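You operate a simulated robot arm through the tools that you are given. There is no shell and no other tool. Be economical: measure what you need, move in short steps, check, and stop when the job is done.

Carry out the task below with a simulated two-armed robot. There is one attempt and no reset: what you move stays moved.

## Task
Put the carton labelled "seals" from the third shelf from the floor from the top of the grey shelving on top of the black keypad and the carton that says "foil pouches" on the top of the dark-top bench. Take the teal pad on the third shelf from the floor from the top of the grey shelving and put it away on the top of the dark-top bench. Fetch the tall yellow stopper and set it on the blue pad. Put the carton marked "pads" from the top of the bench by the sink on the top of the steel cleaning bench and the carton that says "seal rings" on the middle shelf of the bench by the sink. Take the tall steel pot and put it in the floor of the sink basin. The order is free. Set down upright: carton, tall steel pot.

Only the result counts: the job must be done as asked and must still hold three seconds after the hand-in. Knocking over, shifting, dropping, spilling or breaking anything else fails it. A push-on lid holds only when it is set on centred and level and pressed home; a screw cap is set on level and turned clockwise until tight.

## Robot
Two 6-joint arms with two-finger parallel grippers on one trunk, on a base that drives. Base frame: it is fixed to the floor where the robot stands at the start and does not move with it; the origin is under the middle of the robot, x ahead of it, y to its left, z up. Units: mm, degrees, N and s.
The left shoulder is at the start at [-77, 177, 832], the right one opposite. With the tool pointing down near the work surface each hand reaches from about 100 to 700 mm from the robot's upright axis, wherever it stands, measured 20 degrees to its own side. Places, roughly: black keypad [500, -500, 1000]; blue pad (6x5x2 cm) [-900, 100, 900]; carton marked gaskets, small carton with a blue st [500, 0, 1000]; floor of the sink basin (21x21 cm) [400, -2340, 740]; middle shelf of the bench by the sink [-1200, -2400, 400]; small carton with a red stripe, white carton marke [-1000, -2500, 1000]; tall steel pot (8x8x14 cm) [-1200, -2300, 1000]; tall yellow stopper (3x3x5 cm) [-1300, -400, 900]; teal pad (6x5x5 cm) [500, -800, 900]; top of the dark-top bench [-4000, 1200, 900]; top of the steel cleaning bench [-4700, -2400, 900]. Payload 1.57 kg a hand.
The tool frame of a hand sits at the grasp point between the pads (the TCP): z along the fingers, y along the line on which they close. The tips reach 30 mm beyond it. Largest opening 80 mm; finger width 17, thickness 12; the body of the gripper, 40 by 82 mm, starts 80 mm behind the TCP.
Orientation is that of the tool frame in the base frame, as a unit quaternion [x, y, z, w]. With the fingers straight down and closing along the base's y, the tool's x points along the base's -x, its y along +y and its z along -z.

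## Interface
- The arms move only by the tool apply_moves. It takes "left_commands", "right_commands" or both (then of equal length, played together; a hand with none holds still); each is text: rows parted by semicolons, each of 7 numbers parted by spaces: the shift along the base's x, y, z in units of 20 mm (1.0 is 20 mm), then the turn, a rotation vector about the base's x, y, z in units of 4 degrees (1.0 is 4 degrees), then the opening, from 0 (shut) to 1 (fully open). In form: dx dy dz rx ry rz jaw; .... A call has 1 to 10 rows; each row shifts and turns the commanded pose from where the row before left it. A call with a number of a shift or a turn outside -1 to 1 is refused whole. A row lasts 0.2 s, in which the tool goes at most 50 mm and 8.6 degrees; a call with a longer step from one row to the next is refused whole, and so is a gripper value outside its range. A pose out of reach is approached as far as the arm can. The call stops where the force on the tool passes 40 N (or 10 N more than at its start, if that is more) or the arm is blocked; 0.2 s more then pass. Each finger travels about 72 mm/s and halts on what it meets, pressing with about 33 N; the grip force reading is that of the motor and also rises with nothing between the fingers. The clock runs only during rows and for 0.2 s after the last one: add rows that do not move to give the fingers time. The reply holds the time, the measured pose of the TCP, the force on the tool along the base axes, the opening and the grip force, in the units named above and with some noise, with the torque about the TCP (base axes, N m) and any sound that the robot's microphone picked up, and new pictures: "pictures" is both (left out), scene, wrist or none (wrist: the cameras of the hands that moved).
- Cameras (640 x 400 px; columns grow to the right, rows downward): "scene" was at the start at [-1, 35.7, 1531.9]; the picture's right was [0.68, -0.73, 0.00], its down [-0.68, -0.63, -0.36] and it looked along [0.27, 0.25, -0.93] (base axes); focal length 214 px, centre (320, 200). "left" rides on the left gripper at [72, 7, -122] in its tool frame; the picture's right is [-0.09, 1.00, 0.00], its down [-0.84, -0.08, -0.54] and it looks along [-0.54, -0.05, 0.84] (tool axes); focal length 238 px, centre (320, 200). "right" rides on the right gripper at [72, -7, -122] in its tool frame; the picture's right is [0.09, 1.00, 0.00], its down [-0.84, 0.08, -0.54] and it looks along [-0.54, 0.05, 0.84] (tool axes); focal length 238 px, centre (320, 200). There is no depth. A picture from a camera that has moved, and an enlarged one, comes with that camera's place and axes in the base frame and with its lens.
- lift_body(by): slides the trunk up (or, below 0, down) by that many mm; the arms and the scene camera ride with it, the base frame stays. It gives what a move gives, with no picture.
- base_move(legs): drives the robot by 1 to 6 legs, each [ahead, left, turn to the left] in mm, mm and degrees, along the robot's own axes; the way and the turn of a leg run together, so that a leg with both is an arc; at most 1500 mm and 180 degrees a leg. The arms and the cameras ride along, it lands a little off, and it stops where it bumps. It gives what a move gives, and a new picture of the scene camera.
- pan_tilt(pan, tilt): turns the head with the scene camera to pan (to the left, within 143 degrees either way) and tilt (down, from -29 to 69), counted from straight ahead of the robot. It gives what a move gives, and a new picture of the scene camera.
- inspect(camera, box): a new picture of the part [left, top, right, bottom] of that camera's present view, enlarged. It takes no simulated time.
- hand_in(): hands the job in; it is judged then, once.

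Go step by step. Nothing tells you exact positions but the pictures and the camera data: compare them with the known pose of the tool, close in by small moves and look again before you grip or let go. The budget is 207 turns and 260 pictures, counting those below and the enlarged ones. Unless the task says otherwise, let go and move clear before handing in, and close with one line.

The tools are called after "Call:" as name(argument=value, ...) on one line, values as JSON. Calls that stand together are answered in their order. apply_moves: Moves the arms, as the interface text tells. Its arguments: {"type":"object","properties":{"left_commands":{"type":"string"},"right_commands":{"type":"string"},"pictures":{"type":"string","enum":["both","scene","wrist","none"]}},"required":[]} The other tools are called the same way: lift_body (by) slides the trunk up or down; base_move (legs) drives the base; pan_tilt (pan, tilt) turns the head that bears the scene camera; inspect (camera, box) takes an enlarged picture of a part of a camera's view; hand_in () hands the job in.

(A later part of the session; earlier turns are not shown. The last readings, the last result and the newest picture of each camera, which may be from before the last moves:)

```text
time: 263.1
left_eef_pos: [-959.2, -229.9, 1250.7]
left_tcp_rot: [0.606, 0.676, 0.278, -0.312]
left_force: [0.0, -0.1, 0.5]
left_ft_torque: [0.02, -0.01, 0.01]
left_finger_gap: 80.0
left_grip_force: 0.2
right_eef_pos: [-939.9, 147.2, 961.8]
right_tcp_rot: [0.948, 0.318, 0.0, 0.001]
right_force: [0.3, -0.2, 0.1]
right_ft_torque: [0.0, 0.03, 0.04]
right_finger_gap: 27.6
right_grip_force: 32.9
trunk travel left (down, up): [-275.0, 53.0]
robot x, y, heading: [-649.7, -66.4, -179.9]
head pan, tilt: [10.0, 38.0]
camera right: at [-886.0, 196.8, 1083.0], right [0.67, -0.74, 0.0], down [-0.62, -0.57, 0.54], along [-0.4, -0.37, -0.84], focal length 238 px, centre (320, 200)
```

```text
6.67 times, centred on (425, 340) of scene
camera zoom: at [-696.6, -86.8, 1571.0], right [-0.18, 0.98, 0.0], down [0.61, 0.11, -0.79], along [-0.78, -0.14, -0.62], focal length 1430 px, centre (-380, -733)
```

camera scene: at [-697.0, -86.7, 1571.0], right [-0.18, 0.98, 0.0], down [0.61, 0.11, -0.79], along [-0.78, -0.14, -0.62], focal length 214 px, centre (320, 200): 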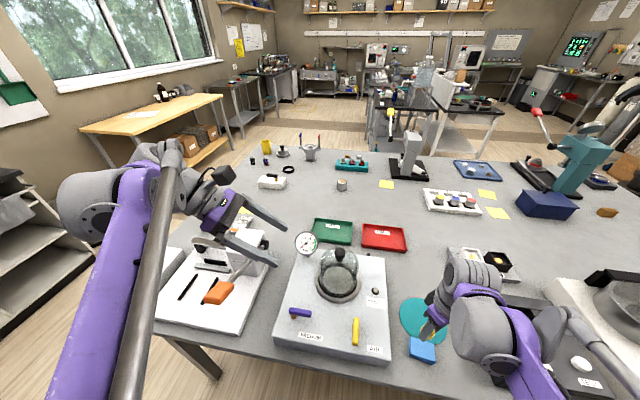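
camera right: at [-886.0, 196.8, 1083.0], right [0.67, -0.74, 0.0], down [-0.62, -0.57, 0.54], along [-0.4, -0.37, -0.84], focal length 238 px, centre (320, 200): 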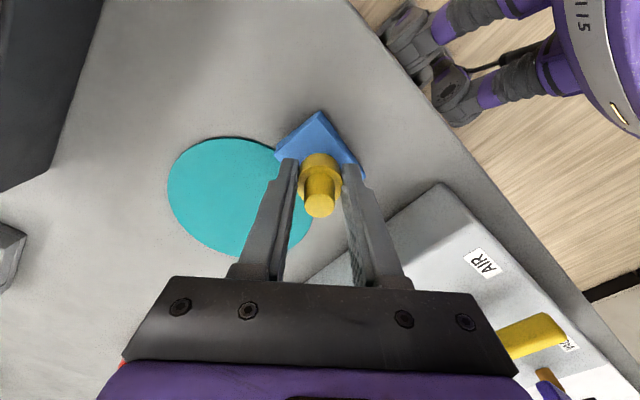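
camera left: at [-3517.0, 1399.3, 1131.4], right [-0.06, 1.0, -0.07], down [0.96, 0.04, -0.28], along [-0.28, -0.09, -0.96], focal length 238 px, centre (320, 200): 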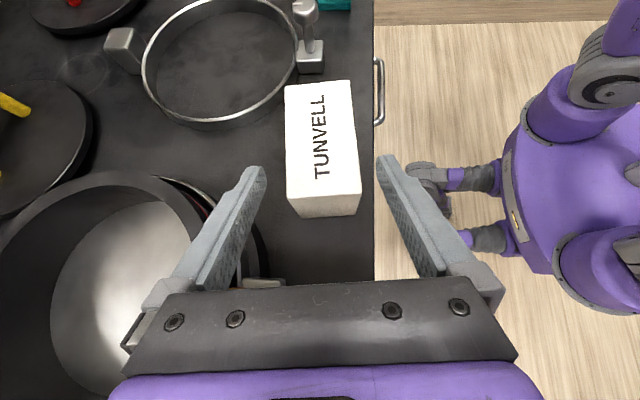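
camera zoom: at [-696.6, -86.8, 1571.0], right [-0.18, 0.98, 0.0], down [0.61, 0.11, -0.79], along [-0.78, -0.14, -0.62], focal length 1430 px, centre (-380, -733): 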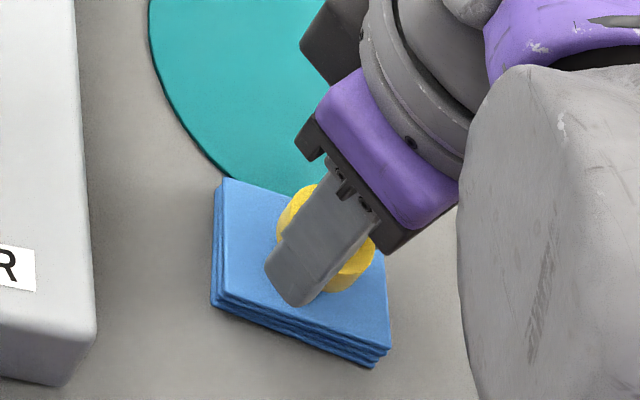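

Call:
apply_moves(right_commands=".1 -.25 0 0 0 0 .25;0 0 -.25 0 0 0 .25;0 0 -.15 0 0 0 .25;0 0 0 0 0 0 .25", pictures="none")

Call:
inspect(camera="scene", box=[400, 310, 450, 370])

```text
time: 264.1
left_eef_pos: [-959.6, -230.2, 1250.7]
left_tcp_rot: [0.606, 0.676, 0.279, -0.312]
left_force: [-0.1, -0.4, 1.0]
left_ft_torque: [0.01, 0.01, 0.0]
left_finger_gap: 80.1
left_grip_force: 0.1
right_eef_pos: [-936.6, 141.8, 953.2]
right_tcp_rot: [0.948, 0.317, 0.001, 0.001]
right_force: [0.5, 0.7, -0.5]
right_ft_torque: [0.02, 0.0, 0.01]
right_finger_gap: 27.6
right_grip_force: 32.5
trunk travel left (down, up): [-275.0, 53.0]
robot x, y, heading: [-652.0, -69.6, -179.9]
head pan, tilt: [10.0, 38.0]
```

```text
6.67 times, centred on (425, 340) of scene
camera zoom: at [-696.5, -86.8, 1571.0], right [-0.18, 0.98, 0.0], down [0.61, 0.11, -0.79], along [-0.78, -0.14, -0.62], focal length 1430 px, centre (-380, -733)
```

zoom: 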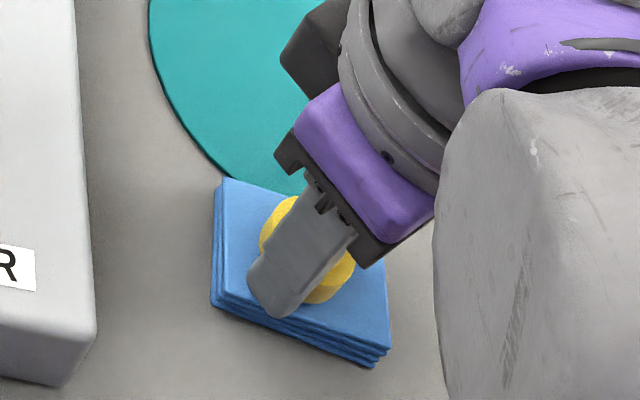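

Call:
apply_moves(right_commands="0 0 -.12 0 0 0 .25;0 0 -.05 0 0 0 .25;0 0 0 0 0 0 .25", pictures="none")

```text
time: 264.9
left_eef_pos: [-957.7, -230.3, 1252.1]
left_tcp_rot: [0.607, 0.676, 0.278, -0.312]
left_force: [0.1, 0.2, 0.8]
left_ft_torque: [-0.04, 0.03, -0.01]
left_finger_gap: 79.7
left_grip_force: 0.1
right_eef_pos: [-936.5, 142.0, 949.5]
right_tcp_rot: [0.948, 0.319, 0.0, -0.001]
right_force: [-0.7, 0.4, 9.6]
right_ft_torque: [-0.01, 0.04, -0.02]
right_finger_gap: 28.0
right_grip_force: 32.8
trunk travel left (down, up): [-275.0, 53.0]
robot x, y, heading: [-654.0, -71.8, -180.1]
head pan, tilt: [10.0, 38.0]
```

Contact (≈10 N). I release gently and rise.

Call:
apply_moves(right_commands="0 0 0 0 0 0 .45;0 0 0 0 0 0 .6;0 0 0 0 0 0 .6;0 0 .5 0 0 0 .6;0 0 1 0 0 0 .6;0 0 1 0 0 0 .6;0 0 1 0 0 0 .6;0 0 1 0 0 0 .6;0 0 1 0 0 0 .6;0 0 1 0 0 0 .6", pictures="wrist")

Call:
inspect(camera="scene", box=[400, 310, 450, 370])

```text
time: 267.1
left_eef_pos: [-960.0, -230.1, 1249.2]
left_tcp_rot: [0.606, 0.676, 0.278, -0.312]
left_force: [-0.1, 0.9, 0.1]
left_ft_torque: [-0.02, 0.03, -0.02]
left_finger_gap: 80.1
left_grip_force: 0.1
right_eef_pos: [-936.8, 140.7, 1081.3]
right_tcp_rot: [0.948, 0.319, 0.0, 0.001]
right_force: [0.0, 0.2, -0.6]
right_ft_torque: [0.01, 0.03, 0.0]
right_finger_gap: 48.0
right_grip_force: 0.1
trunk travel left (down, up): [-275.0, 53.0]
robot x, y, heading: [-653.5, -69.7, -179.8]
head pan, tilt: [10.0, 38.0]
camera right: at [-883.0, 191.5, 1202.1], right [0.67, -0.74, 0.0], down [-0.62, -0.57, 0.54], along [-0.4, -0.37, -0.84], focal length 238 px, centre (320, 200)
```

right: 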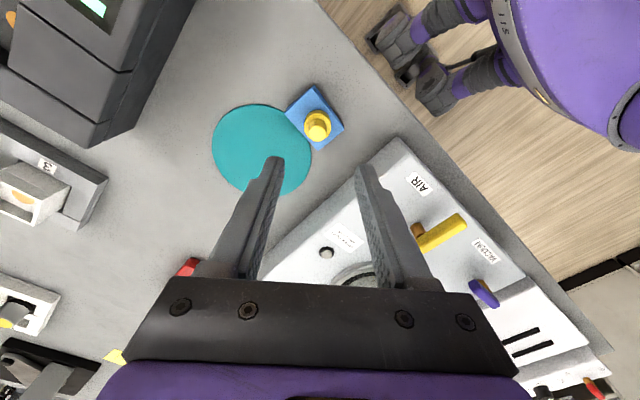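

```text
6.67 times, centred on (425, 340) of scene
camera zoom: at [-696.5, -86.9, 1571.0], right [-0.18, 0.98, 0.0], down [0.61, 0.11, -0.79], along [-0.78, -0.14, -0.62], focal length 1430 px, centre (-380, -733)
```

zoom: 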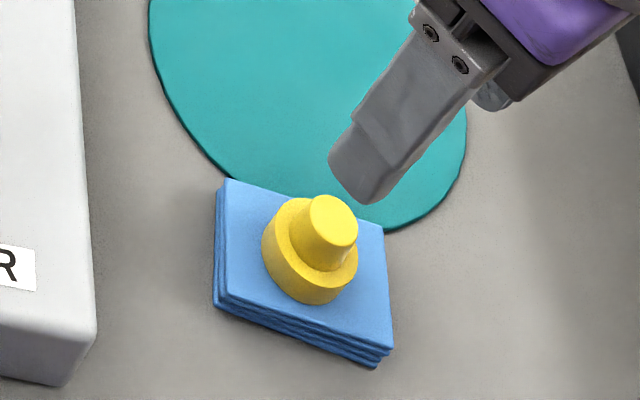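

Stopper stands on the blue pad. Next I retreat and drive to the sink bench.

Call:
apply_moves(right_commands="0 0 1 0 0 0 .6;0 0 1 0 0 0 .6;0 0 1 0 0 0 .6;0 0 1 0 0 0 .6;0 0 1 0 0 0 .6", pictures="none")

Call:
base_move(legs=[[-340, 0, 0], [0, 1400, 0], [0, 0, 90], [0, -600, 0]])

Call:
pan_tilt(pan=0, tilt=30)

```text
time: 268.3
left_eef_pos: [-959.3, -229.9, 1252.0]
left_tcp_rot: [0.607, 0.676, 0.278, -0.311]
left_force: [-0.9, -0.1, 0.0]
left_ft_torque: [-0.02, 0.02, 0.0]
left_finger_gap: 79.8
left_grip_force: 0.0
right_eef_pos: [-936.3, 142.0, 1180.3]
right_tcp_rot: [0.948, 0.317, 0.0, 0.001]
right_force: [-0.2, -0.5, -0.2]
right_ft_torque: [-0.02, 0.03, -0.01]
right_finger_gap: 48.0
right_grip_force: 0.1
trunk travel left (down, up): [-275.0, 53.0]
robot x, y, heading: [-649.4, -68.8, -179.7]
head pan, tilt: [10.0, 38.0]
```

```text
time: 291.6
left_eef_pos: [-763.0, -1762.1, 1252.1]
left_tcp_rot: [-0.037, 0.908, -0.018, -0.417]
left_force: [-0.2, 0.9, 0.7]
left_ft_torque: [-0.01, 0.03, 0.02]
left_finger_gap: 79.9
left_grip_force: 0.0
right_eef_pos: [-1134.7, -1728.6, 1179.2]
right_tcp_rot: [0.456, 0.89, 0.001, 0.001]
right_force: [-0.2, 0.1, 0.1]
right_ft_torque: [0.04, 0.01, 0.01]
right_finger_gap: 47.9
right_grip_force: 0.1
trunk travel left (down, up): [-275.0, 53.0]
robot x, y, heading: [-912.9, -1450.9, -91.2]
head pan, tilt: [10.0, 38.0]
camera scene: at [-902.8, -1495.8, 1571.0], right [-0.99, -0.15, 0.0], down [-0.09, 0.61, -0.79], along [0.12, -0.78, -0.62], focal length 214 px, centre (320, 200)
```

scene: 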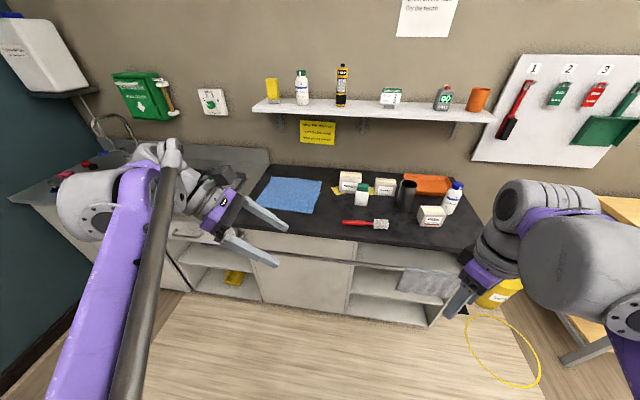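

```text
time: 292.4
left_eef_pos: [-764.1, -1761.0, 1251.6]
left_tcp_rot: [-0.038, 0.908, -0.018, -0.417]
left_force: [0.4, 0.5, 0.2]
left_ft_torque: [0.02, -0.03, 0.02]
left_finger_gap: 80.0
left_grip_force: 0.1
right_eef_pos: [-1134.8, -1729.8, 1180.3]
right_tcp_rot: [0.456, 0.89, 0.001, 0.001]
right_force: [0.3, 0.4, 1.2]
right_ft_torque: [-0.02, 0.01, 0.01]
right_finger_gap: 48.0
right_grip_force: 0.0
trunk travel left (down, up): [-275.0, 53.0]
robot x, y, heading: [-915.5, -1447.3, -91.2]
head pan, tilt: [0.0, 30.0]
camera scene: at [-917.9, -1500.9, 1583.4], right [-1.0, 0.02, 0.0], down [0.01, 0.5, -0.87], along [-0.02, -0.87, -0.5], focal length 214 px, centre (320, 200)
```

scene: 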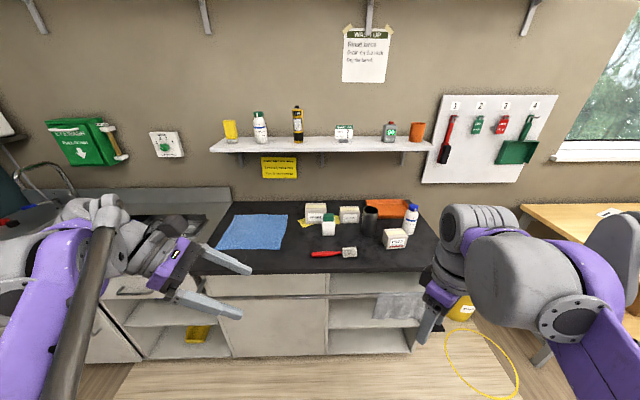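

Call:
inspect(camera="scene", box=[280, 190, 440, 280])

Call:
inspect(camera="scene", box=[200, 260, 440, 380])

```text
4.00 times, centred on (360, 235) of scene
camera zoom: at [-917.9, -1500.9, 1583.4], right [-1.0, 0.02, 0.0], down [0.01, 0.5, -0.87], along [-0.02, -0.87, -0.5], focal length 858 px, centre (160, 60)
```

zoom: 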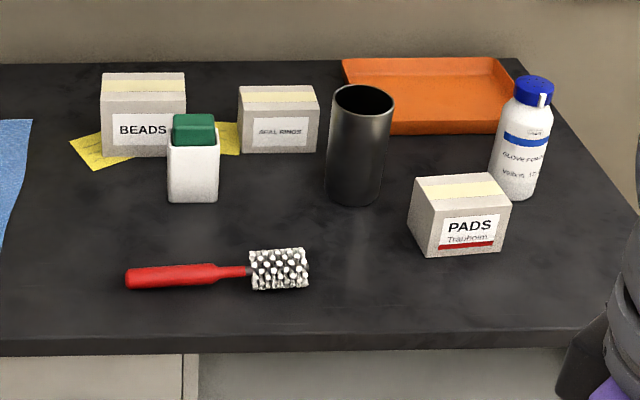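

```text
2.67 times, centred on (320, 320) of scene
camera zoom: at [-917.9, -1500.9, 1583.4], right [-1.0, 0.02, 0.0], down [0.01, 0.5, -0.87], along [-0.02, -0.87, -0.5], focal length 572 px, centre (320, -120)
```

zoom: 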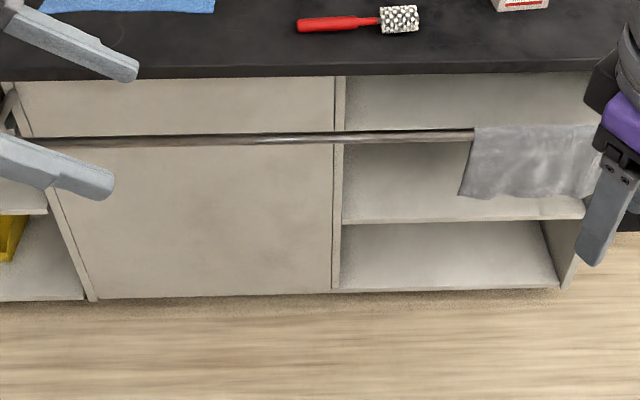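

The bench shows BEADS, SEAL RINGS and PADS cartons and the steel pot at about (−1177, −2339). I drive up so that the right hand can take the pot first.

Call:
base_move(legs=[[330, -30, 1.2]])

Call:
apply_moves(right_commands="0 -1 0 0 0 0 1;0 -1 0 0 0 0 1;0 -1 0 0 0 0 1;0 -1 0 0 0 0 1;0 -1 0 0 0 0 1;0 -1 0 0 0 0 1;0 -1 0 0 0 0 1;0 -1 0 0 0 0 1;0 -1 0 0 0 0 1", pictures="wrist")

```text
time: 294.6
left_eef_pos: [-792.1, -2085.4, 1251.0]
left_tcp_rot: [-0.046, 0.907, -0.022, -0.417]
left_force: [-0.4, -0.2, 0.7]
left_ft_torque: [-0.01, -0.01, 0.01]
left_finger_gap: 80.4
left_grip_force: 0.0
right_eef_pos: [-1162.1, -2062.9, 1180.4]
right_tcp_rot: [0.447, 0.894, 0.001, 0.001]
right_force: [-0.2, -0.1, -0.3]
right_ft_torque: [-0.01, 0.0, 0.0]
right_finger_gap: 48.1
right_grip_force: 0.0
trunk travel left (down, up): [-275.0, 53.0]
robot x, y, heading: [-949.6, -1778.6, -90.2]
head pan, tilt: [0.0, 30.0]
camera scene: at [-951.1, -1829.5, 1583.3], right [-1.0, 0.0, 0.0], down [0.0, 0.5, -0.87], along [0.0, -0.87, -0.5], focal length 214 px, centre (320, 200)
```

scene: 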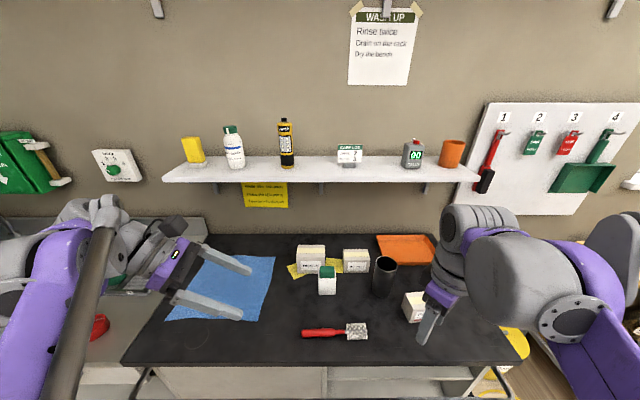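

```text
time: 296.6
left_eef_pos: [-790.3, -2086.9, 1250.4]
left_tcp_rot: [-0.047, 0.907, -0.022, -0.417]
left_force: [0.7, -1.3, -0.5]
left_ft_torque: [0.01, -0.02, -0.05]
left_finger_gap: 80.0
left_grip_force: 0.0
right_eef_pos: [-1162.2, -2244.0, 1181.5]
right_tcp_rot: [0.447, 0.895, 0.002, 0.001]
right_force: [1.2, -0.4, -0.3]
right_ft_torque: [-0.01, 0.01, -0.02]
right_finger_gap: 79.8
right_grip_force: 0.1
trunk travel left (down, up): [-275.0, 53.0]
robot x, y, heading: [-953.4, -1778.6, -90.4]
head pan, tilt: [0.0, 30.0]
camera right: at [-1211.2, -2189.4, 1301.5], right [0.74, 0.67, 0.0], down [0.56, -0.62, 0.54], along [0.36, -0.4, -0.84], focal length 238 px, centre (320, 200)
```

right: 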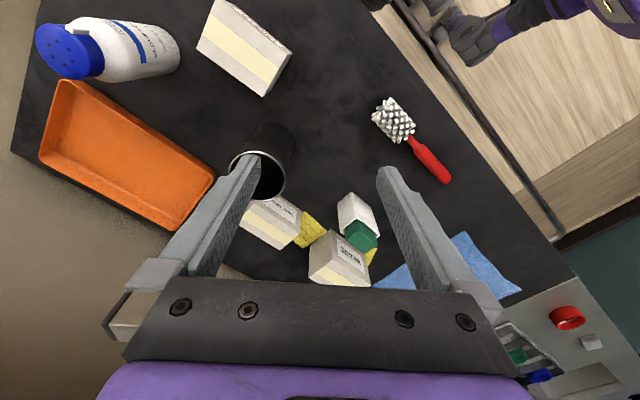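

Pot rim centre is at (−1179, −2339), z≈1037. I'll pinch its wall on the front-left side; I go over that spot.

Call:
apply_moves(right_commands=".14 -.93 -1 0 0 0 .5;.14 -.93 -1 0 0 0 .5;.14 -.93 -1 0 0 0 .5;.14 -.93 -1 0 0 0 .5;0 0 -.8 0 0 0 .5;0 0 0 0 0 0 .5")

```text
time: 297.9
left_eef_pos: [-791.0, -2087.5, 1252.2]
left_tcp_rot: [-0.046, 0.907, -0.021, -0.417]
left_force: [-0.2, 0.5, -0.1]
left_ft_torque: [-0.03, -0.03, 0.01]
left_finger_gap: 80.2
left_grip_force: 0.1
right_eef_pos: [-1152.3, -2316.1, 1084.4]
right_tcp_rot: [0.447, 0.895, 0.001, 0.0]
right_force: [0.0, 1.0, 0.1]
right_ft_torque: [-0.02, -0.01, -0.03]
right_finger_gap: 40.0
right_grip_force: 0.1
trunk travel left (down, up): [-275.0, 53.0]
robot x, y, heading: [-953.5, -1778.1, -90.0]
head pan, tilt: [0.0, 30.0]
camera scene: at [-951.1, -1829.8, 1583.4], right [-1.0, 0.0, 0.0], down [0.0, 0.5, -0.87], along [0.0, -0.87, -0.5], focal length 214 px, centre (320, 200)
camera right: at [-1199.9, -2262.2, 1205.5], right [0.74, 0.67, 0.0], down [0.56, -0.62, 0.54], along [0.36, -0.4, -0.84], focal length 238 px, centre (320, 200)
```

scene: 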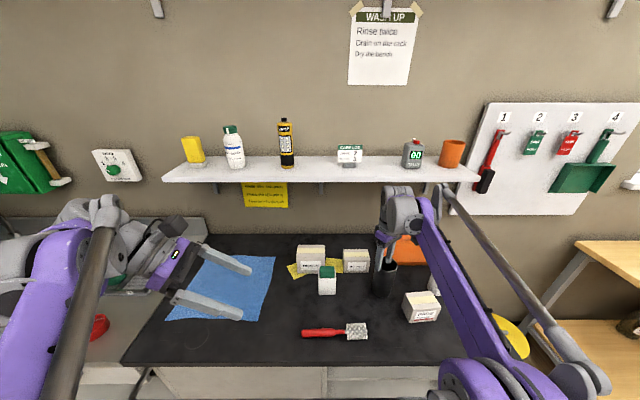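
right: 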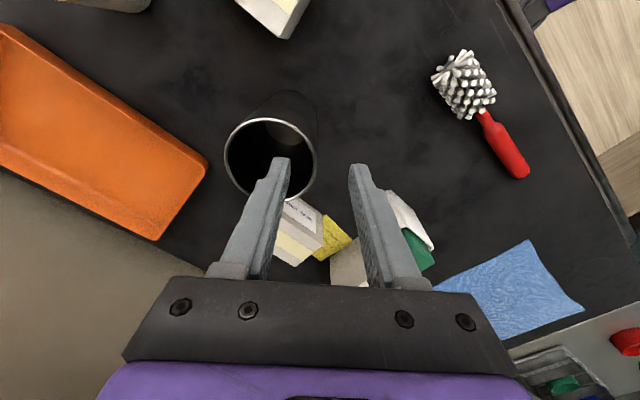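

Call:
apply_moves(right_commands="-.12 -.05 -.8 0 0 0 .5;0 0 -1 0 0 0 .5;0 0 -1 0 0 0 .5;0 0 -.3 0 0 0 .5;0 0 0 0 0 0 .5", pictures="wrist")

```text
time: 299.1
left_eef_pos: [-790.9, -2086.5, 1251.6]
left_tcp_rot: [-0.047, 0.907, -0.022, -0.417]
left_force: [0.9, 0.0, -0.8]
left_ft_torque: [-0.01, 0.01, 0.0]
left_finger_gap: 80.0
left_grip_force: 0.1
right_eef_pos: [-1153.6, -2316.1, 1022.0]
right_tcp_rot: [0.446, 0.895, 0.001, 0.0]
right_force: [0.4, 0.0, 0.4]
right_ft_torque: [-0.02, 0.01, 0.01]
right_finger_gap: 39.9
right_grip_force: 0.1
trunk travel left (down, up): [-275.0, 53.0]
robot x, y, heading: [-948.9, -1777.3, -90.1]
head pan, tilt: [0.0, 30.0]
camera right: at [-1202.2, -2262.8, 1143.6], right [0.74, 0.67, 0.0], down [0.56, -0.62, 0.54], along [0.36, -0.4, -0.84], focal length 238 px, centre (320, 200)
```

right: 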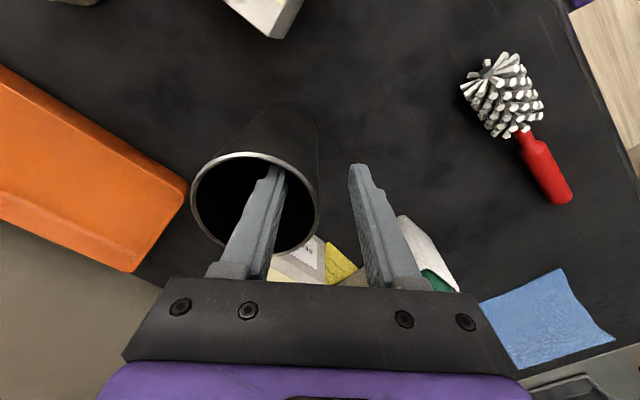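

Call:
apply_moves(right_commands="0 0 -.3 0 0 0 .5;0 0 0 0 0 0 0;0 0 0 0 0 0 0;0 0 0 0 0 0 0;0 0 0 0 0 0 0;0 0 .5 0 0 0 0;0 0 1 0 0 0 0;0 0 0 0 0 0 0;0 0 0 0 0 0 0")

```text
time: 301.1
left_eef_pos: [-791.4, -2087.4, 1250.7]
left_tcp_rot: [-0.046, 0.907, -0.022, -0.418]
left_force: [0.5, -0.1, 0.8]
left_ft_torque: [-0.03, 0.02, 0.01]
left_finger_gap: 80.0
left_grip_force: 0.1
right_eef_pos: [-1154.5, -2316.4, 1046.2]
right_tcp_rot: [0.447, 0.895, 0.001, 0.0]
right_force: [0.4, -0.5, -1.2]
right_ft_torque: [0.01, -0.04, 0.01]
right_finger_gap: 4.3
right_grip_force: 24.3
trunk travel left (down, up): [-275.0, 53.0]
robot x, y, heading: [-946.4, -1782.2, -90.0]
head pan, tilt: [0.0, 30.0]
camera scene: at [-951.1, -1829.6, 1583.4], right [-1.0, 0.0, 0.0], down [0.0, 0.5, -0.87], along [0.0, -0.87, -0.5], focal length 214 px, centre (320, 200)
camera right: at [-1203.0, -2262.6, 1167.8], right [0.74, 0.67, 0.0], down [0.56, -0.62, 0.54], along [0.36, -0.4, -0.84], focal length 238 px, centre (320, 200)
```

scene: 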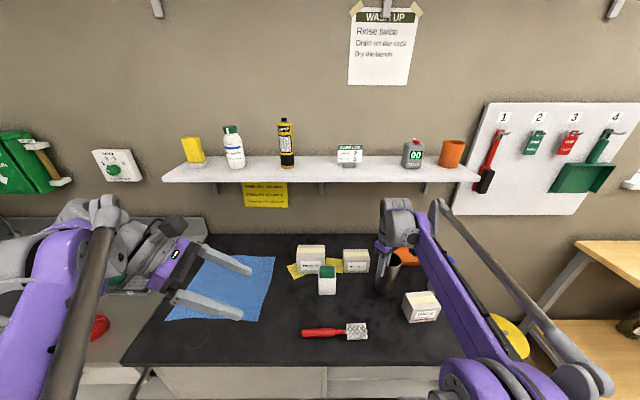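
right: 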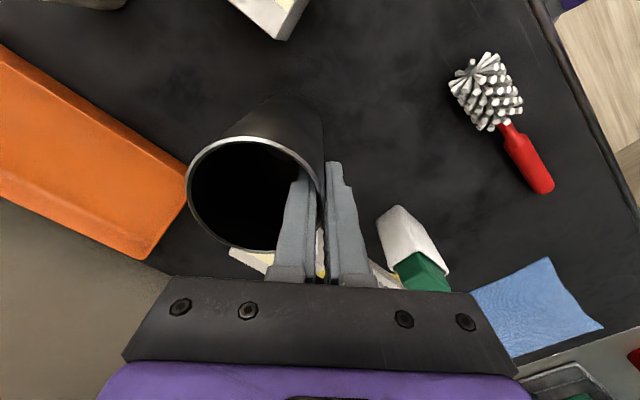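

Call:
inspect(camera="scene", box=[350, 220, 450, 310])

```text
4.44 times, centred on (400, 265) of scene
camera zoom: at [-951.1, -1829.6, 1583.4], right [-1.0, 0.0, 0.0], down [0.0, 0.5, -0.87], along [0.0, -0.87, -0.5], focal length 953 px, centre (-36, -89)
```

zoom: 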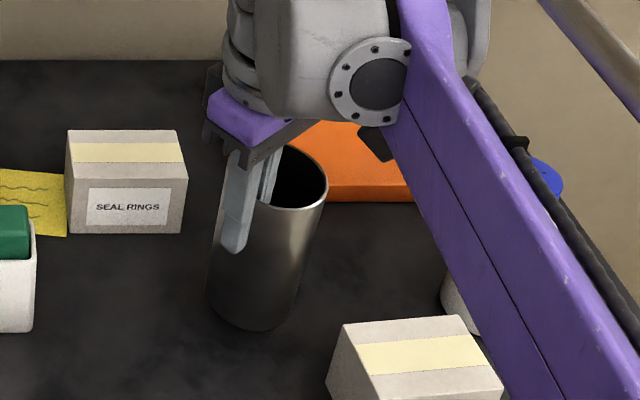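

Pot is held securely. I raise it, retract it off the bench, then drive toward the sink.

Call:
apply_moves(right_commands="0 0 1 0 0 0 0;0 0 1 0 0 0 0;0 0 1 0 0 0 0;0 0 1 0 0 0 0;0 1 0 0 0 0 0;0 1 0 0 0 0 0;0 1 0 0 0 0 0;0 1 0 0 0 0 0;0 1 0 0 0 0 0;0 1 0 0 0 0 0", pictures="none")

Call:
apply_moves(right_commands="0 1 0 0 0 0 0;0 1 0 0 0 0 0;0 1 0 0 0 0 0;0 1 0 0 0 0 0;0 1 0 0 0 0 0;0 1 0 0 0 0 0", pictures="none")

Call:
base_move(legs=[[-150, 0, 0], [0, 1000, 0]])

Call:
pan_tilt(pan=35, tilt=30)

```text
time: 303.4
left_eef_pos: [-789.4, -2086.6, 1252.2]
left_tcp_rot: [-0.048, 0.907, -0.023, -0.417]
left_force: [0.6, -0.2, 0.3]
left_ft_torque: [-0.02, 0.02, -0.03]
left_finger_gap: 80.2
left_grip_force: 0.1
right_eef_pos: [-1154.8, -2195.3, 1126.5]
right_tcp_rot: [0.447, 0.894, 0.001, 0.001]
right_force: [-0.1, -0.4, -1.8]
right_ft_torque: [0.02, -0.03, 0.03]
right_finger_gap: 4.2
right_grip_force: 24.5
trunk travel left (down, up): [-275.0, 53.0]
robot x, y, heading: [-954.8, -1773.0, -89.9]
head pan, tilt: [0.0, 30.0]
```

```text
time: 304.8
left_eef_pos: [-790.7, -2085.4, 1252.1]
left_tcp_rot: [-0.048, 0.908, -0.023, -0.416]
left_force: [-0.2, 0.4, 0.6]
left_ft_torque: [-0.01, 0.0, -0.04]
left_finger_gap: 79.9
left_grip_force: 0.1
right_eef_pos: [-1153.5, -2076.0, 1125.0]
right_tcp_rot: [0.447, 0.895, 0.001, 0.001]
right_force: [-0.5, 0.1, -1.4]
right_ft_torque: [-0.01, -0.04, 0.01]
right_finger_gap: 4.1
right_grip_force: 25.0
trunk travel left (down, up): [-275.0, 53.0]
robot x, y, heading: [-949.0, -1774.3, -90.1]
head pan, tilt: [0.0, 30.0]
```

```text
time: 314.8
left_eef_pos: [206.8, -1945.1, 1250.5]
left_tcp_rot: [-0.043, 0.907, -0.021, -0.417]
left_force: [0.2, -0.5, 0.1]
left_ft_torque: [0.0, -0.02, -0.03]
left_finger_gap: 80.3
left_grip_force: 0.1
right_eef_pos: [-154.6, -1932.1, 1126.3]
right_tcp_rot: [0.451, 0.892, 0.001, 0.001]
right_force: [0.1, -0.3, -1.4]
right_ft_torque: [0.02, -0.02, 0.02]
right_finger_gap: 3.9
right_grip_force: 24.6
trunk travel left (down, up): [-275.0, 53.0]
robot x, y, heading: [51.3, -1630.5, -90.9]
head pan, tilt: [0.0, 30.0]
camera scene: at [49.4, -1686.0, 1583.4], right [-1.0, 0.01, 0.0], down [0.01, 0.5, -0.87], along [-0.01, -0.87, -0.5], focal length 214 px, centre (320, 200)
```

scene: 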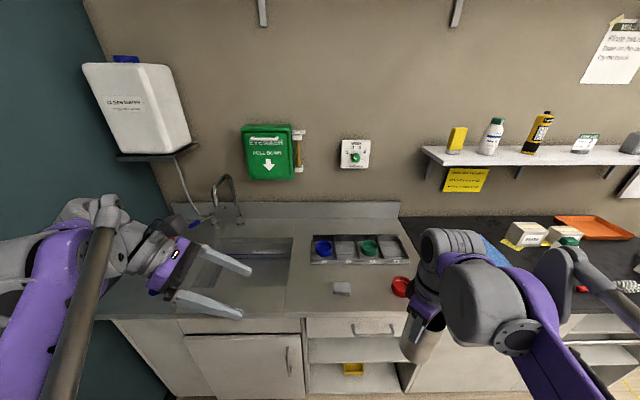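

```text
time: 315.8
left_eef_pos: [207.8, -1944.5, 1251.7]
left_tcp_rot: [-0.042, 0.907, -0.02, -0.418]
left_force: [-0.2, -0.2, 0.6]
left_ft_torque: [0.03, -0.04, 0.01]
left_finger_gap: 79.9
left_grip_force: 0.1
right_eef_pos: [-155.6, -1931.7, 1125.8]
right_tcp_rot: [0.452, 0.892, 0.001, 0.001]
right_force: [0.6, 0.4, -0.7]
right_ft_torque: [0.05, -0.04, 0.02]
right_finger_gap: 4.0
right_grip_force: 24.7
trunk travel left (down, up): [-275.0, 53.0]
robot x, y, heading: [50.6, -1633.0, -90.7]
head pan, tilt: [35.0, 30.0]
camera scene: at [101.4, -1670.3, 1583.4], right [-0.83, -0.56, 0.0], down [-0.28, 0.41, -0.87], along [0.49, -0.72, -0.5], focal length 214 px, centre (320, 200)
```

scene: 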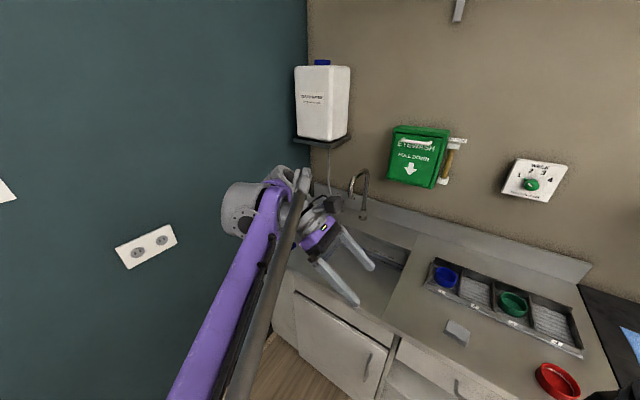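

The sink is near the left wall (x≈715), so I'll come at it with heading about −45°, keeping the left arm away from the wall.

Call:
base_move(legs=[[0, 0, 45.7], [180, -69, 0]])

Call:
pan_tilt(pan=-15, tilt=40)

```text
time: 319.5
left_eef_pos: [460.1, -1915.5, 1250.9]
left_tcp_rot: [-0.392, 0.82, -0.181, -0.377]
left_force: [-0.1, 0.5, 0.3]
left_ft_torque: [0.0, -0.02, 0.0]
left_finger_gap: 80.0
left_grip_force: 0.0
right_eef_pos: [198.0, -2166.1, 1125.7]
right_tcp_rot: [0.07, 0.998, 0.001, 0.001]
right_force: [0.2, 0.5, -1.1]
right_ft_torque: [0.07, 0.04, 0.03]
right_finger_gap: 3.8
right_grip_force: 24.9
trunk travel left (down, up): [-275.0, 53.0]
robot x, y, heading: [129.8, -1807.8, -44.8]
head pan, tilt: [35.0, 30.0]
camera scene: at [188.4, -1799.3, 1583.3], right [-0.17, -0.98, 0.0], down [-0.49, 0.09, -0.87], along [0.85, -0.15, -0.5], focal length 214 px, centre (320, 200)
```

scene: 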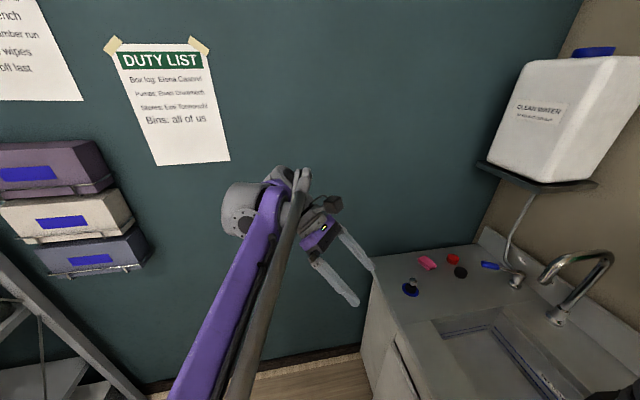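

```text
time: 320.7
left_eef_pos: [460.6, -1915.2, 1250.8]
left_tcp_rot: [-0.392, 0.819, -0.181, -0.377]
left_force: [-0.8, 0.0, 0.7]
left_ft_torque: [0.0, -0.02, -0.02]
left_finger_gap: 80.0
left_grip_force: 0.1
right_eef_pos: [199.0, -2165.6, 1126.7]
right_tcp_rot: [0.07, 0.998, 0.002, 0.0]
right_force: [-0.8, 0.6, -0.1]
right_ft_torque: [0.05, 0.0, 0.0]
right_finger_gap: 4.2
right_grip_force: 24.6
trunk travel left (down, up): [-275.0, 53.0]
robot x, y, heading: [129.8, -1809.7, -45.1]
head pan, tilt: [-15.0, 40.0]
camera scene: at [142.1, -1857.3, 1568.1], right [-0.87, -0.5, 0.0], down [-0.32, 0.56, -0.77], along [0.38, -0.66, -0.64], focal length 214 px, centre (320, 200)
```

scene: 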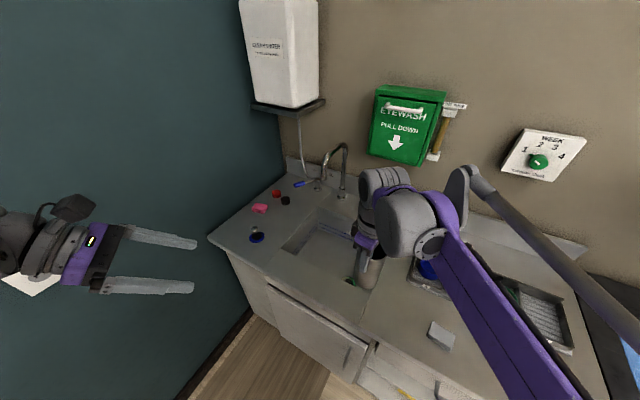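

Call:
inspect(camera="scene", box=[230, 140, 430, 300])

Call:
inspect(camera="right", box=[0, 0, 640, 400])

```text
2.50 times, centred on (330, 220) of scene
camera zoom: at [142.1, -1857.3, 1568.1], right [-0.87, -0.5, 0.0], down [-0.32, 0.56, -0.77], along [0.38, -0.66, -0.64], focal length 536 px, centre (295, 150)
```

zoom: 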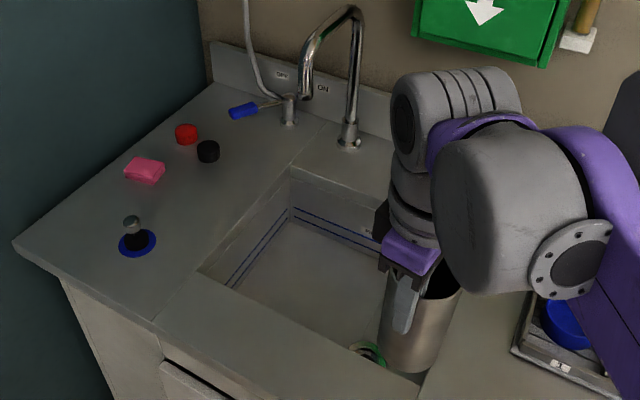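

```text
1.00 times, centred on (320, 200) of right (not enlarged: the box is as wide or as high as the picture)
camera zoom: at [126.2, -2161.0, 1247.7], right [0.05, 1.0, 0.0], down [0.84, -0.04, 0.54], along [0.54, -0.02, -0.84], focal length 238 px, centre (320, 200)
```

zoom: 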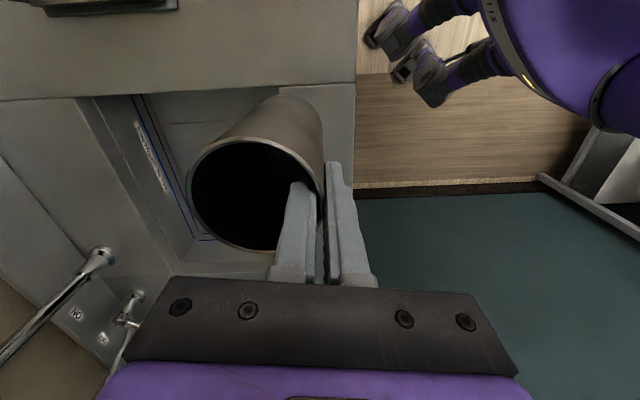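

Basin spans about x 170–520, y −2215…−2490; the drain ring is near (263, −2317). I bring the pot centre over (400, −2345).

Call:
apply_moves(right_commands=".95 -.66 0 0 0 0 0;.95 -.66 0 0 0 0 0;.95 -.66 0 0 0 0 0;.95 -.66 0 0 0 0 0;.95 -.66 0 0 0 0 0;.95 -.66 0 0 0 0 0;.95 -.66 0 0 0 0 0;.95 -.66 0 0 0 0 0;.95 -.66 0 0 0 0 0;.95 -.66 0 0 0 0 0")

```text
time: 322.9
left_eef_pos: [461.6, -1915.5, 1251.7]
left_tcp_rot: [-0.392, 0.819, -0.181, -0.377]
left_force: [0.8, 0.4, 0.2]
left_ft_torque: [0.02, -0.01, -0.01]
left_finger_gap: 80.2
left_grip_force: 0.0
right_eef_pos: [388.5, -2297.6, 1126.1]
right_tcp_rot: [0.07, 0.998, 0.001, 0.0]
right_force: [0.1, -0.3, -0.9]
right_ft_torque: [0.03, 0.02, -0.01]
right_finger_gap: 4.1
right_grip_force: 24.5
trunk travel left (down, up): [-275.0, 53.0]
robot x, y, heading: [130.9, -1807.9, -44.7]
head pan, tilt: [-15.0, 40.0]
camera scene: at [142.8, -1858.0, 1568.0], right [-0.87, -0.5, 0.0], down [-0.32, 0.56, -0.77], along [0.38, -0.66, -0.64], focal length 214 px, centre (320, 200)
camera right: at [317.2, -2293.8, 1247.2], right [0.05, 1.0, 0.0], down [0.84, -0.04, 0.54], along [0.54, -0.02, -0.84], focal length 238 px, centre (320, 200)
```

scene: 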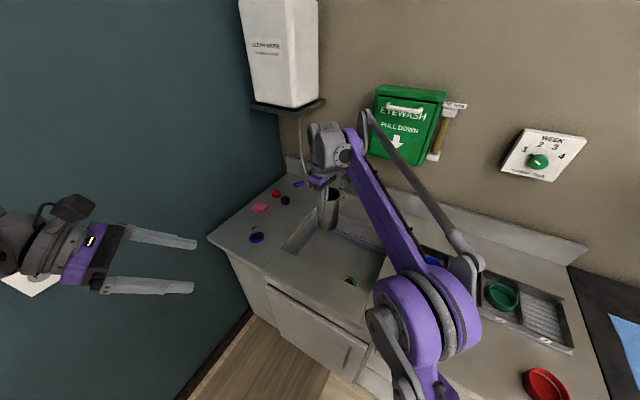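
right: 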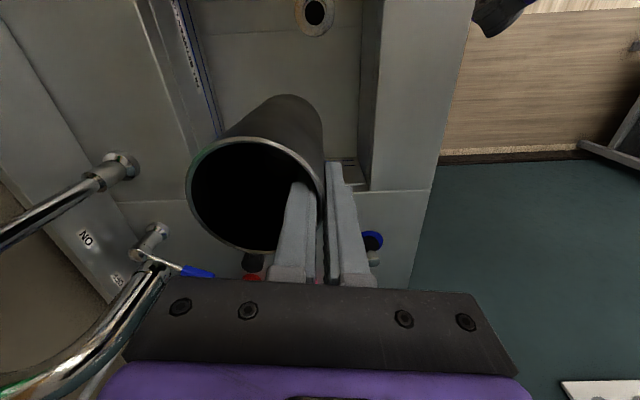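

Call:
apply_moves(right_commands=".8 -.35 -1 0 0 0 0;0 0 -1 0 0 0 0;0 0 -1 0 0 0 0;0 0 -1 0 0 0 0;0 0 -1 0 0 0 0;0 0 -1 0 0 0 0;0 0 -1 0 0 0 0;0 0 -1 0 0 0 0;0 0 -1 0 0 0 0;0 0 -1 0 0 0 0")

```text
time: 325.1
left_eef_pos: [460.3, -1915.8, 1250.9]
left_tcp_rot: [-0.392, 0.82, -0.181, -0.377]
left_force: [0.4, 0.5, -0.2]
left_ft_torque: [-0.01, 0.02, 0.02]
left_finger_gap: 79.8
left_grip_force: 0.0
right_eef_pos: [404.7, -2304.8, 926.8]
right_tcp_rot: [0.07, 0.998, 0.001, 0.0]
right_force: [0.3, 0.3, -1.5]
right_ft_torque: [0.01, -0.02, -0.01]
right_finger_gap: 3.9
right_grip_force: 25.1
trunk travel left (down, up): [-275.0, 53.0]
robot x, y, heading: [128.0, -1811.0, -44.9]
head pan, tilt: [-15.0, 40.0]
camera scene: at [142.1, -1857.5, 1568.0], right [-0.87, -0.5, 0.0], down [-0.32, 0.56, -0.77], along [0.38, -0.66, -0.64], focal length 214 px, centre (320, 200)
camera right: at [332.7, -2300.4, 1047.4], right [0.05, 1.0, 0.0], down [0.84, -0.04, 0.54], along [0.54, -0.02, -0.84], focal length 238 px, centre (320, 200)
```

scene: 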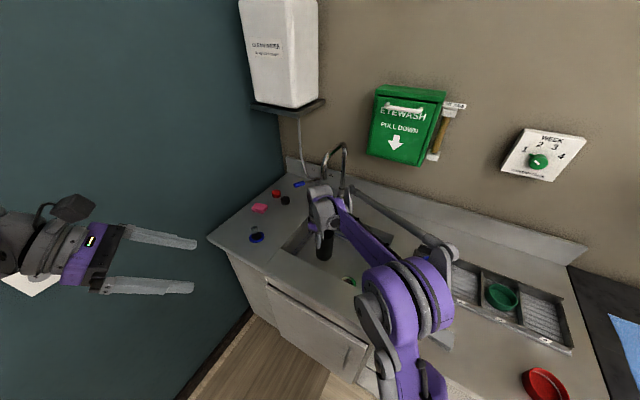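
right: 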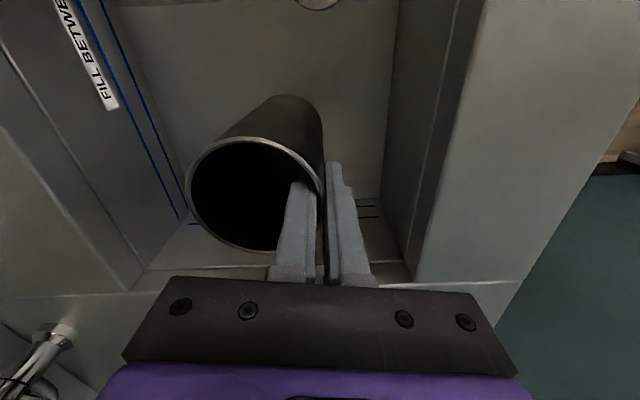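

Call:
apply_moves(right_commands="0 0 -1 0 0 0 0;0 0 -1 0 0 0 0;0 0 -.7 0 0 0 0;0 0 -.3 0 0 0 0;0 0 -.2 0 0 0 0;0 0 0 0 0 0 0", pictures="none")

Call:
apply_moves(right_commands="0 0 -.15 0 0 0 0;0 0 -.1 0 0 0 0;0 0 0 0 0 0 0", pictures="none")

```text
time: 326.5
left_eef_pos: [460.5, -1915.7, 1252.0]
left_tcp_rot: [-0.392, 0.819, -0.181, -0.377]
left_force: [0.0, -0.3, -0.6]
left_ft_torque: [-0.01, 0.04, 0.01]
left_finger_gap: 80.2
left_grip_force: 0.1
right_eef_pos: [404.5, -2304.5, 861.9]
right_tcp_rot: [0.07, 0.998, 0.001, 0.0]
right_force: [0.0, 0.4, -1.1]
right_ft_torque: [0.01, 0.02, 0.02]
right_finger_gap: 4.1
right_grip_force: 24.9
trunk travel left (down, up): [-275.0, 53.0]
robot x, y, heading: [130.8, -1813.0, -44.8]
head pan, tilt: [-15.0, 40.0]
```

```text
time: 327.3
left_eef_pos: [459.5, -1914.3, 1251.5]
left_tcp_rot: [-0.391, 0.819, -0.182, -0.377]
left_force: [0.4, 0.5, -0.6]
left_ft_torque: [0.01, -0.01, 0.02]
left_finger_gap: 80.2
left_grip_force: 0.0
right_eef_pos: [403.9, -2303.0, 858.5]
right_tcp_rot: [0.07, 0.998, 0.0, -0.001]
right_force: [-1.5, 2.3, 10.9]
right_ft_torque: [-0.44, 0.22, -0.09]
right_finger_gap: 2.7
right_grip_force: 24.2
trunk travel left (down, up): [-275.0, 53.0]
robot x, y, heading: [129.4, -1808.4, -45.3]
head pan, tilt: [-15.0, 40.0]
```

Pot touches the basin floor. I release and rise straight up.

Call:
apply_moves(right_commands="0 0 -.05 0 0 0 0;0 0 0 0 0 0 .1;0 0 0 0 0 0 .25;0 0 0 0 0 0 .45;0 0 0 0 0 0 .45;0 0 .5 0 0 0 .45;0 0 1 0 0 0 .45;0 0 1 0 0 0 .45;0 0 1 0 0 0 .45;0 0 1 0 0 0 .45")

```text
time: 329.5
left_eef_pos: [461.3, -1914.8, 1251.1]
left_tcp_rot: [-0.393, 0.819, -0.181, -0.376]
left_force: [0.1, 0.1, 0.5]
left_ft_torque: [-0.01, -0.03, 0.0]
left_finger_gap: 80.0
left_grip_force: 0.1
right_eef_pos: [405.2, -2304.6, 946.6]
right_tcp_rot: [0.07, 0.998, 0.001, -0.001]
right_force: [0.6, 0.5, 1.0]
right_ft_torque: [0.0, -0.01, 0.0]
right_finger_gap: 36.0
right_grip_force: 0.1
trunk travel left (down, up): [-275.0, 53.0]
robot x, y, heading: [129.9, -1811.2, -45.0]
head pan, tilt: [-15.0, 40.0]
camera scene: at [141.8, -1856.9, 1568.1], right [-0.87, -0.5, 0.0], down [-0.32, 0.56, -0.77], along [0.38, -0.66, -0.64], focal length 214 px, centre (320, 200)
camera right: at [332.5, -2300.1, 1068.1], right [0.05, 1.0, 0.0], down [0.84, -0.04, 0.54], along [0.54, -0.02, -0.84], focal length 238 px, centre (320, 200)
```

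scene: 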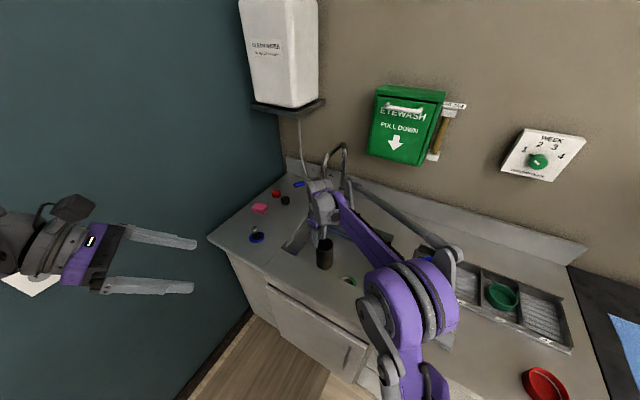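
right: 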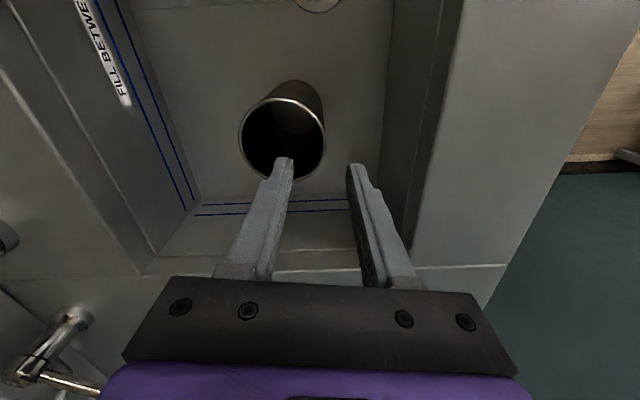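

Pot stands upright in the basin. I rise, retract and drive back to the cartons.

Call:
apply_moves(right_commands="0 0 1 0 0 0 .8;0 0 1 0 0 0 .8;0 0 1 0 0 0 .8;0 0 1 0 0 0 .8;0 0 1 0 0 0 .8;0 0 1 0 0 0 .8;0 0 1 0 0 0 .8;-.8 .6 1 0 0 0 .8;-1 .7 1 0 0 0 .8;-1 .7 1 0 0 0 .8", pictures="none")

Call:
apply_moves(right_commands="-1 .7 0 0 0 0 1;-1 .7 0 0 0 0 1;-1 .7 0 0 0 0 1;-1 .7 0 0 0 0 1;-1 .7 0 0 0 0 1;-1 .7 0 0 0 0 1;-1 .7 0 0 0 0 1", pictures="none")

Call:
base_move(legs=[[-180, 69, 0], [0, 0, -45], [0, -950, 0], [200, 0, 0]])

```text
time: 331.7
left_eef_pos: [460.6, -1914.8, 1251.5]
left_tcp_rot: [-0.392, 0.82, -0.182, -0.376]
left_force: [-0.1, -0.1, 0.1]
left_ft_torque: [-0.04, -0.04, 0.0]
left_finger_gap: 80.1
left_grip_force: 0.1
right_eef_pos: [348.4, -2264.2, 1145.9]
right_tcp_rot: [0.07, 0.998, 0.001, 0.0]
right_force: [1.1, 0.4, -0.8]
right_ft_torque: [-0.01, 0.01, 0.01]
right_finger_gap: 63.9
right_grip_force: 0.3
trunk travel left (down, up): [-275.0, 53.0]
robot x, y, heading: [126.8, -1809.2, -45.1]
head pan, tilt: [-15.0, 40.0]
```

```text
time: 333.3
left_eef_pos: [459.2, -1914.6, 1251.0]
left_tcp_rot: [-0.392, 0.82, -0.181, -0.376]
left_force: [0.5, 0.5, 0.3]
left_ft_torque: [-0.01, 0.0, -0.01]
left_finger_gap: 80.4
left_grip_force: 0.0
right_eef_pos: [206.4, -2166.3, 1146.1]
right_tcp_rot: [0.07, 0.998, 0.001, 0.0]
right_force: [0.6, -0.2, 0.1]
right_ft_torque: [-0.01, 0.02, 0.01]
right_finger_gap: 80.2
right_grip_force: 0.0
trunk travel left (down, up): [-275.0, 53.0]
robot x, y, heading: [129.2, -1808.9, -44.8]
head pan, tilt: [-15.0, 40.0]
```

```text
time: 346.4
left_eef_pos: [-744.1, -2135.9, 1251.8]
left_tcp_rot: [-0.046, 0.907, -0.022, -0.418]
left_force: [-0.4, 0.0, 0.0]
left_ft_torque: [0.0, 0.02, 0.01]
left_finger_gap: 80.2
left_grip_force: 0.0
right_eef_pos: [-1099.9, -2132.3, 1146.1]
right_tcp_rot: [0.449, 0.894, 0.001, 0.001]
right_force: [0.0, 0.8, 0.9]
right_ft_torque: [0.02, -0.03, -0.02]
right_finger_gap: 80.1
right_grip_force: 0.1
trunk travel left (down, up): [-275.0, 53.0]
robot x, y, heading: [-902.3, -1829.0, -90.8]
head pan, tilt: [-15.0, 40.0]
camera scene: at [-925.2, -1869.9, 1568.0], right [-0.96, 0.27, 0.0], down [0.17, 0.62, -0.77], along [-0.2, -0.74, -0.64], focal length 214 px, centre (320, 200)
```

scene: 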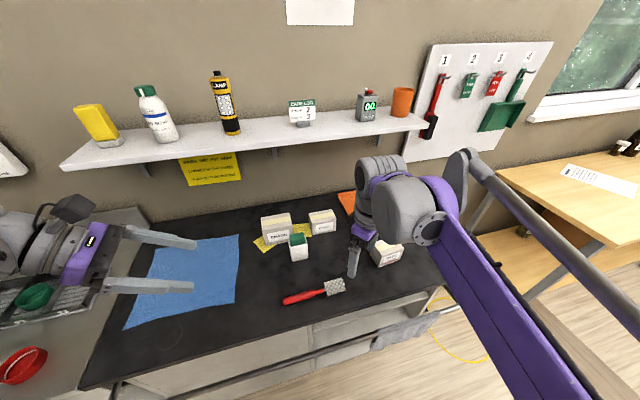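

Call:
apply_moves(right_commands="0 -1 -.3 0 0 1 1;0 -1 -.3 0 0 1 1;0 -1 -.3 0 0 1 1;0 -1 -.3 0 0 1 1;0 -1 -.3 0 0 1 1;0 -1 -.3 0 0 1 1;0 -1 -.3 0 0 1 1;0 -1 -.3 0 0 1 1;0 -1 -.3 0 0 1 1;0 -1 -.3 0 0 1 1", pictures="none")

Call:
apply_moves(right_commands="0 -.8 0 0 0 1 1;0 -.8 0 0 0 1 1;0 -.8 0 0 0 1 1;0 -.8 0 0 0 .4 1")

```text
time: 348.6
left_eef_pos: [-744.6, -2136.3, 1251.0]
left_tcp_rot: [-0.046, 0.907, -0.022, -0.417]
left_force: [1.0, 0.2, -0.6]
left_ft_torque: [0.0, 0.02, -0.04]
left_finger_gap: 79.9
left_grip_force: 0.1
right_eef_pos: [-1100.9, -2332.2, 1085.7]
right_tcp_rot: [0.116, 0.993, 0.001, 0.0]
right_force: [-0.2, -0.2, 0.2]
right_ft_torque: [0.03, 0.0, -0.04]
right_finger_gap: 80.1
right_grip_force: 0.0
trunk travel left (down, up): [-275.0, 53.0]
robot x, y, heading: [-903.2, -1827.5, -90.3]
head pan, tilt: [-15.0, 40.0]
```

```text
time: 349.6
left_eef_pos: [-744.7, -2137.2, 1251.0]
left_tcp_rot: [-0.046, 0.907, -0.022, -0.417]
left_force: [0.3, -0.5, 1.3]
left_ft_torque: [0.0, -0.02, 0.0]
left_finger_gap: 80.0
left_grip_force: 0.1
right_eef_pos: [-1100.9, -2397.2, 1085.7]
right_tcp_rot: [-0.003, 1.0, 0.0, -0.001]
right_force: [0.5, -0.4, 0.7]
right_ft_torque: [-0.01, 0.05, -0.06]
right_finger_gap: 79.9
right_grip_force: 0.1
trunk travel left (down, up): [-275.0, 53.0]
robot x, y, heading: [-898.9, -1826.0, -90.4]
head pan, tilt: [-15.0, 40.0]
camera scene: at [-925.2, -1870.8, 1568.0], right [-0.96, 0.27, 0.0], down [0.17, 0.62, -0.77], along [-0.2, -0.74, -0.64], focal length 214 px, centre (320, 200)
camera right: at [-1172.0, -2403.3, 1207.5], right [-0.1, 1.0, 0.0], down [0.84, 0.08, 0.54], along [0.54, 0.05, -0.84], focal length 238 px, centre (320, 200)
```

scene: 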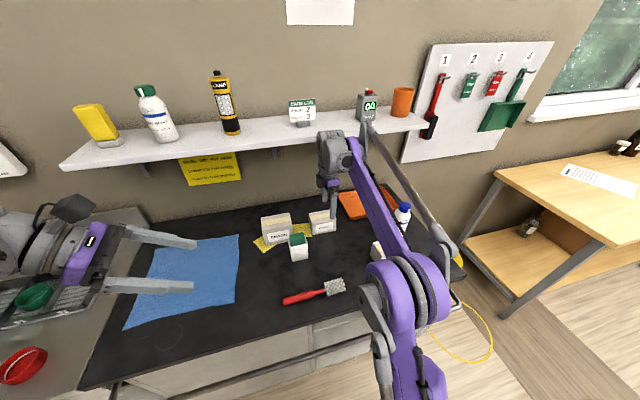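
right: 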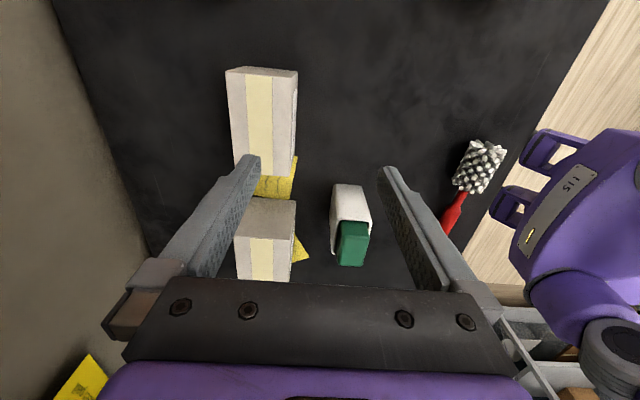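

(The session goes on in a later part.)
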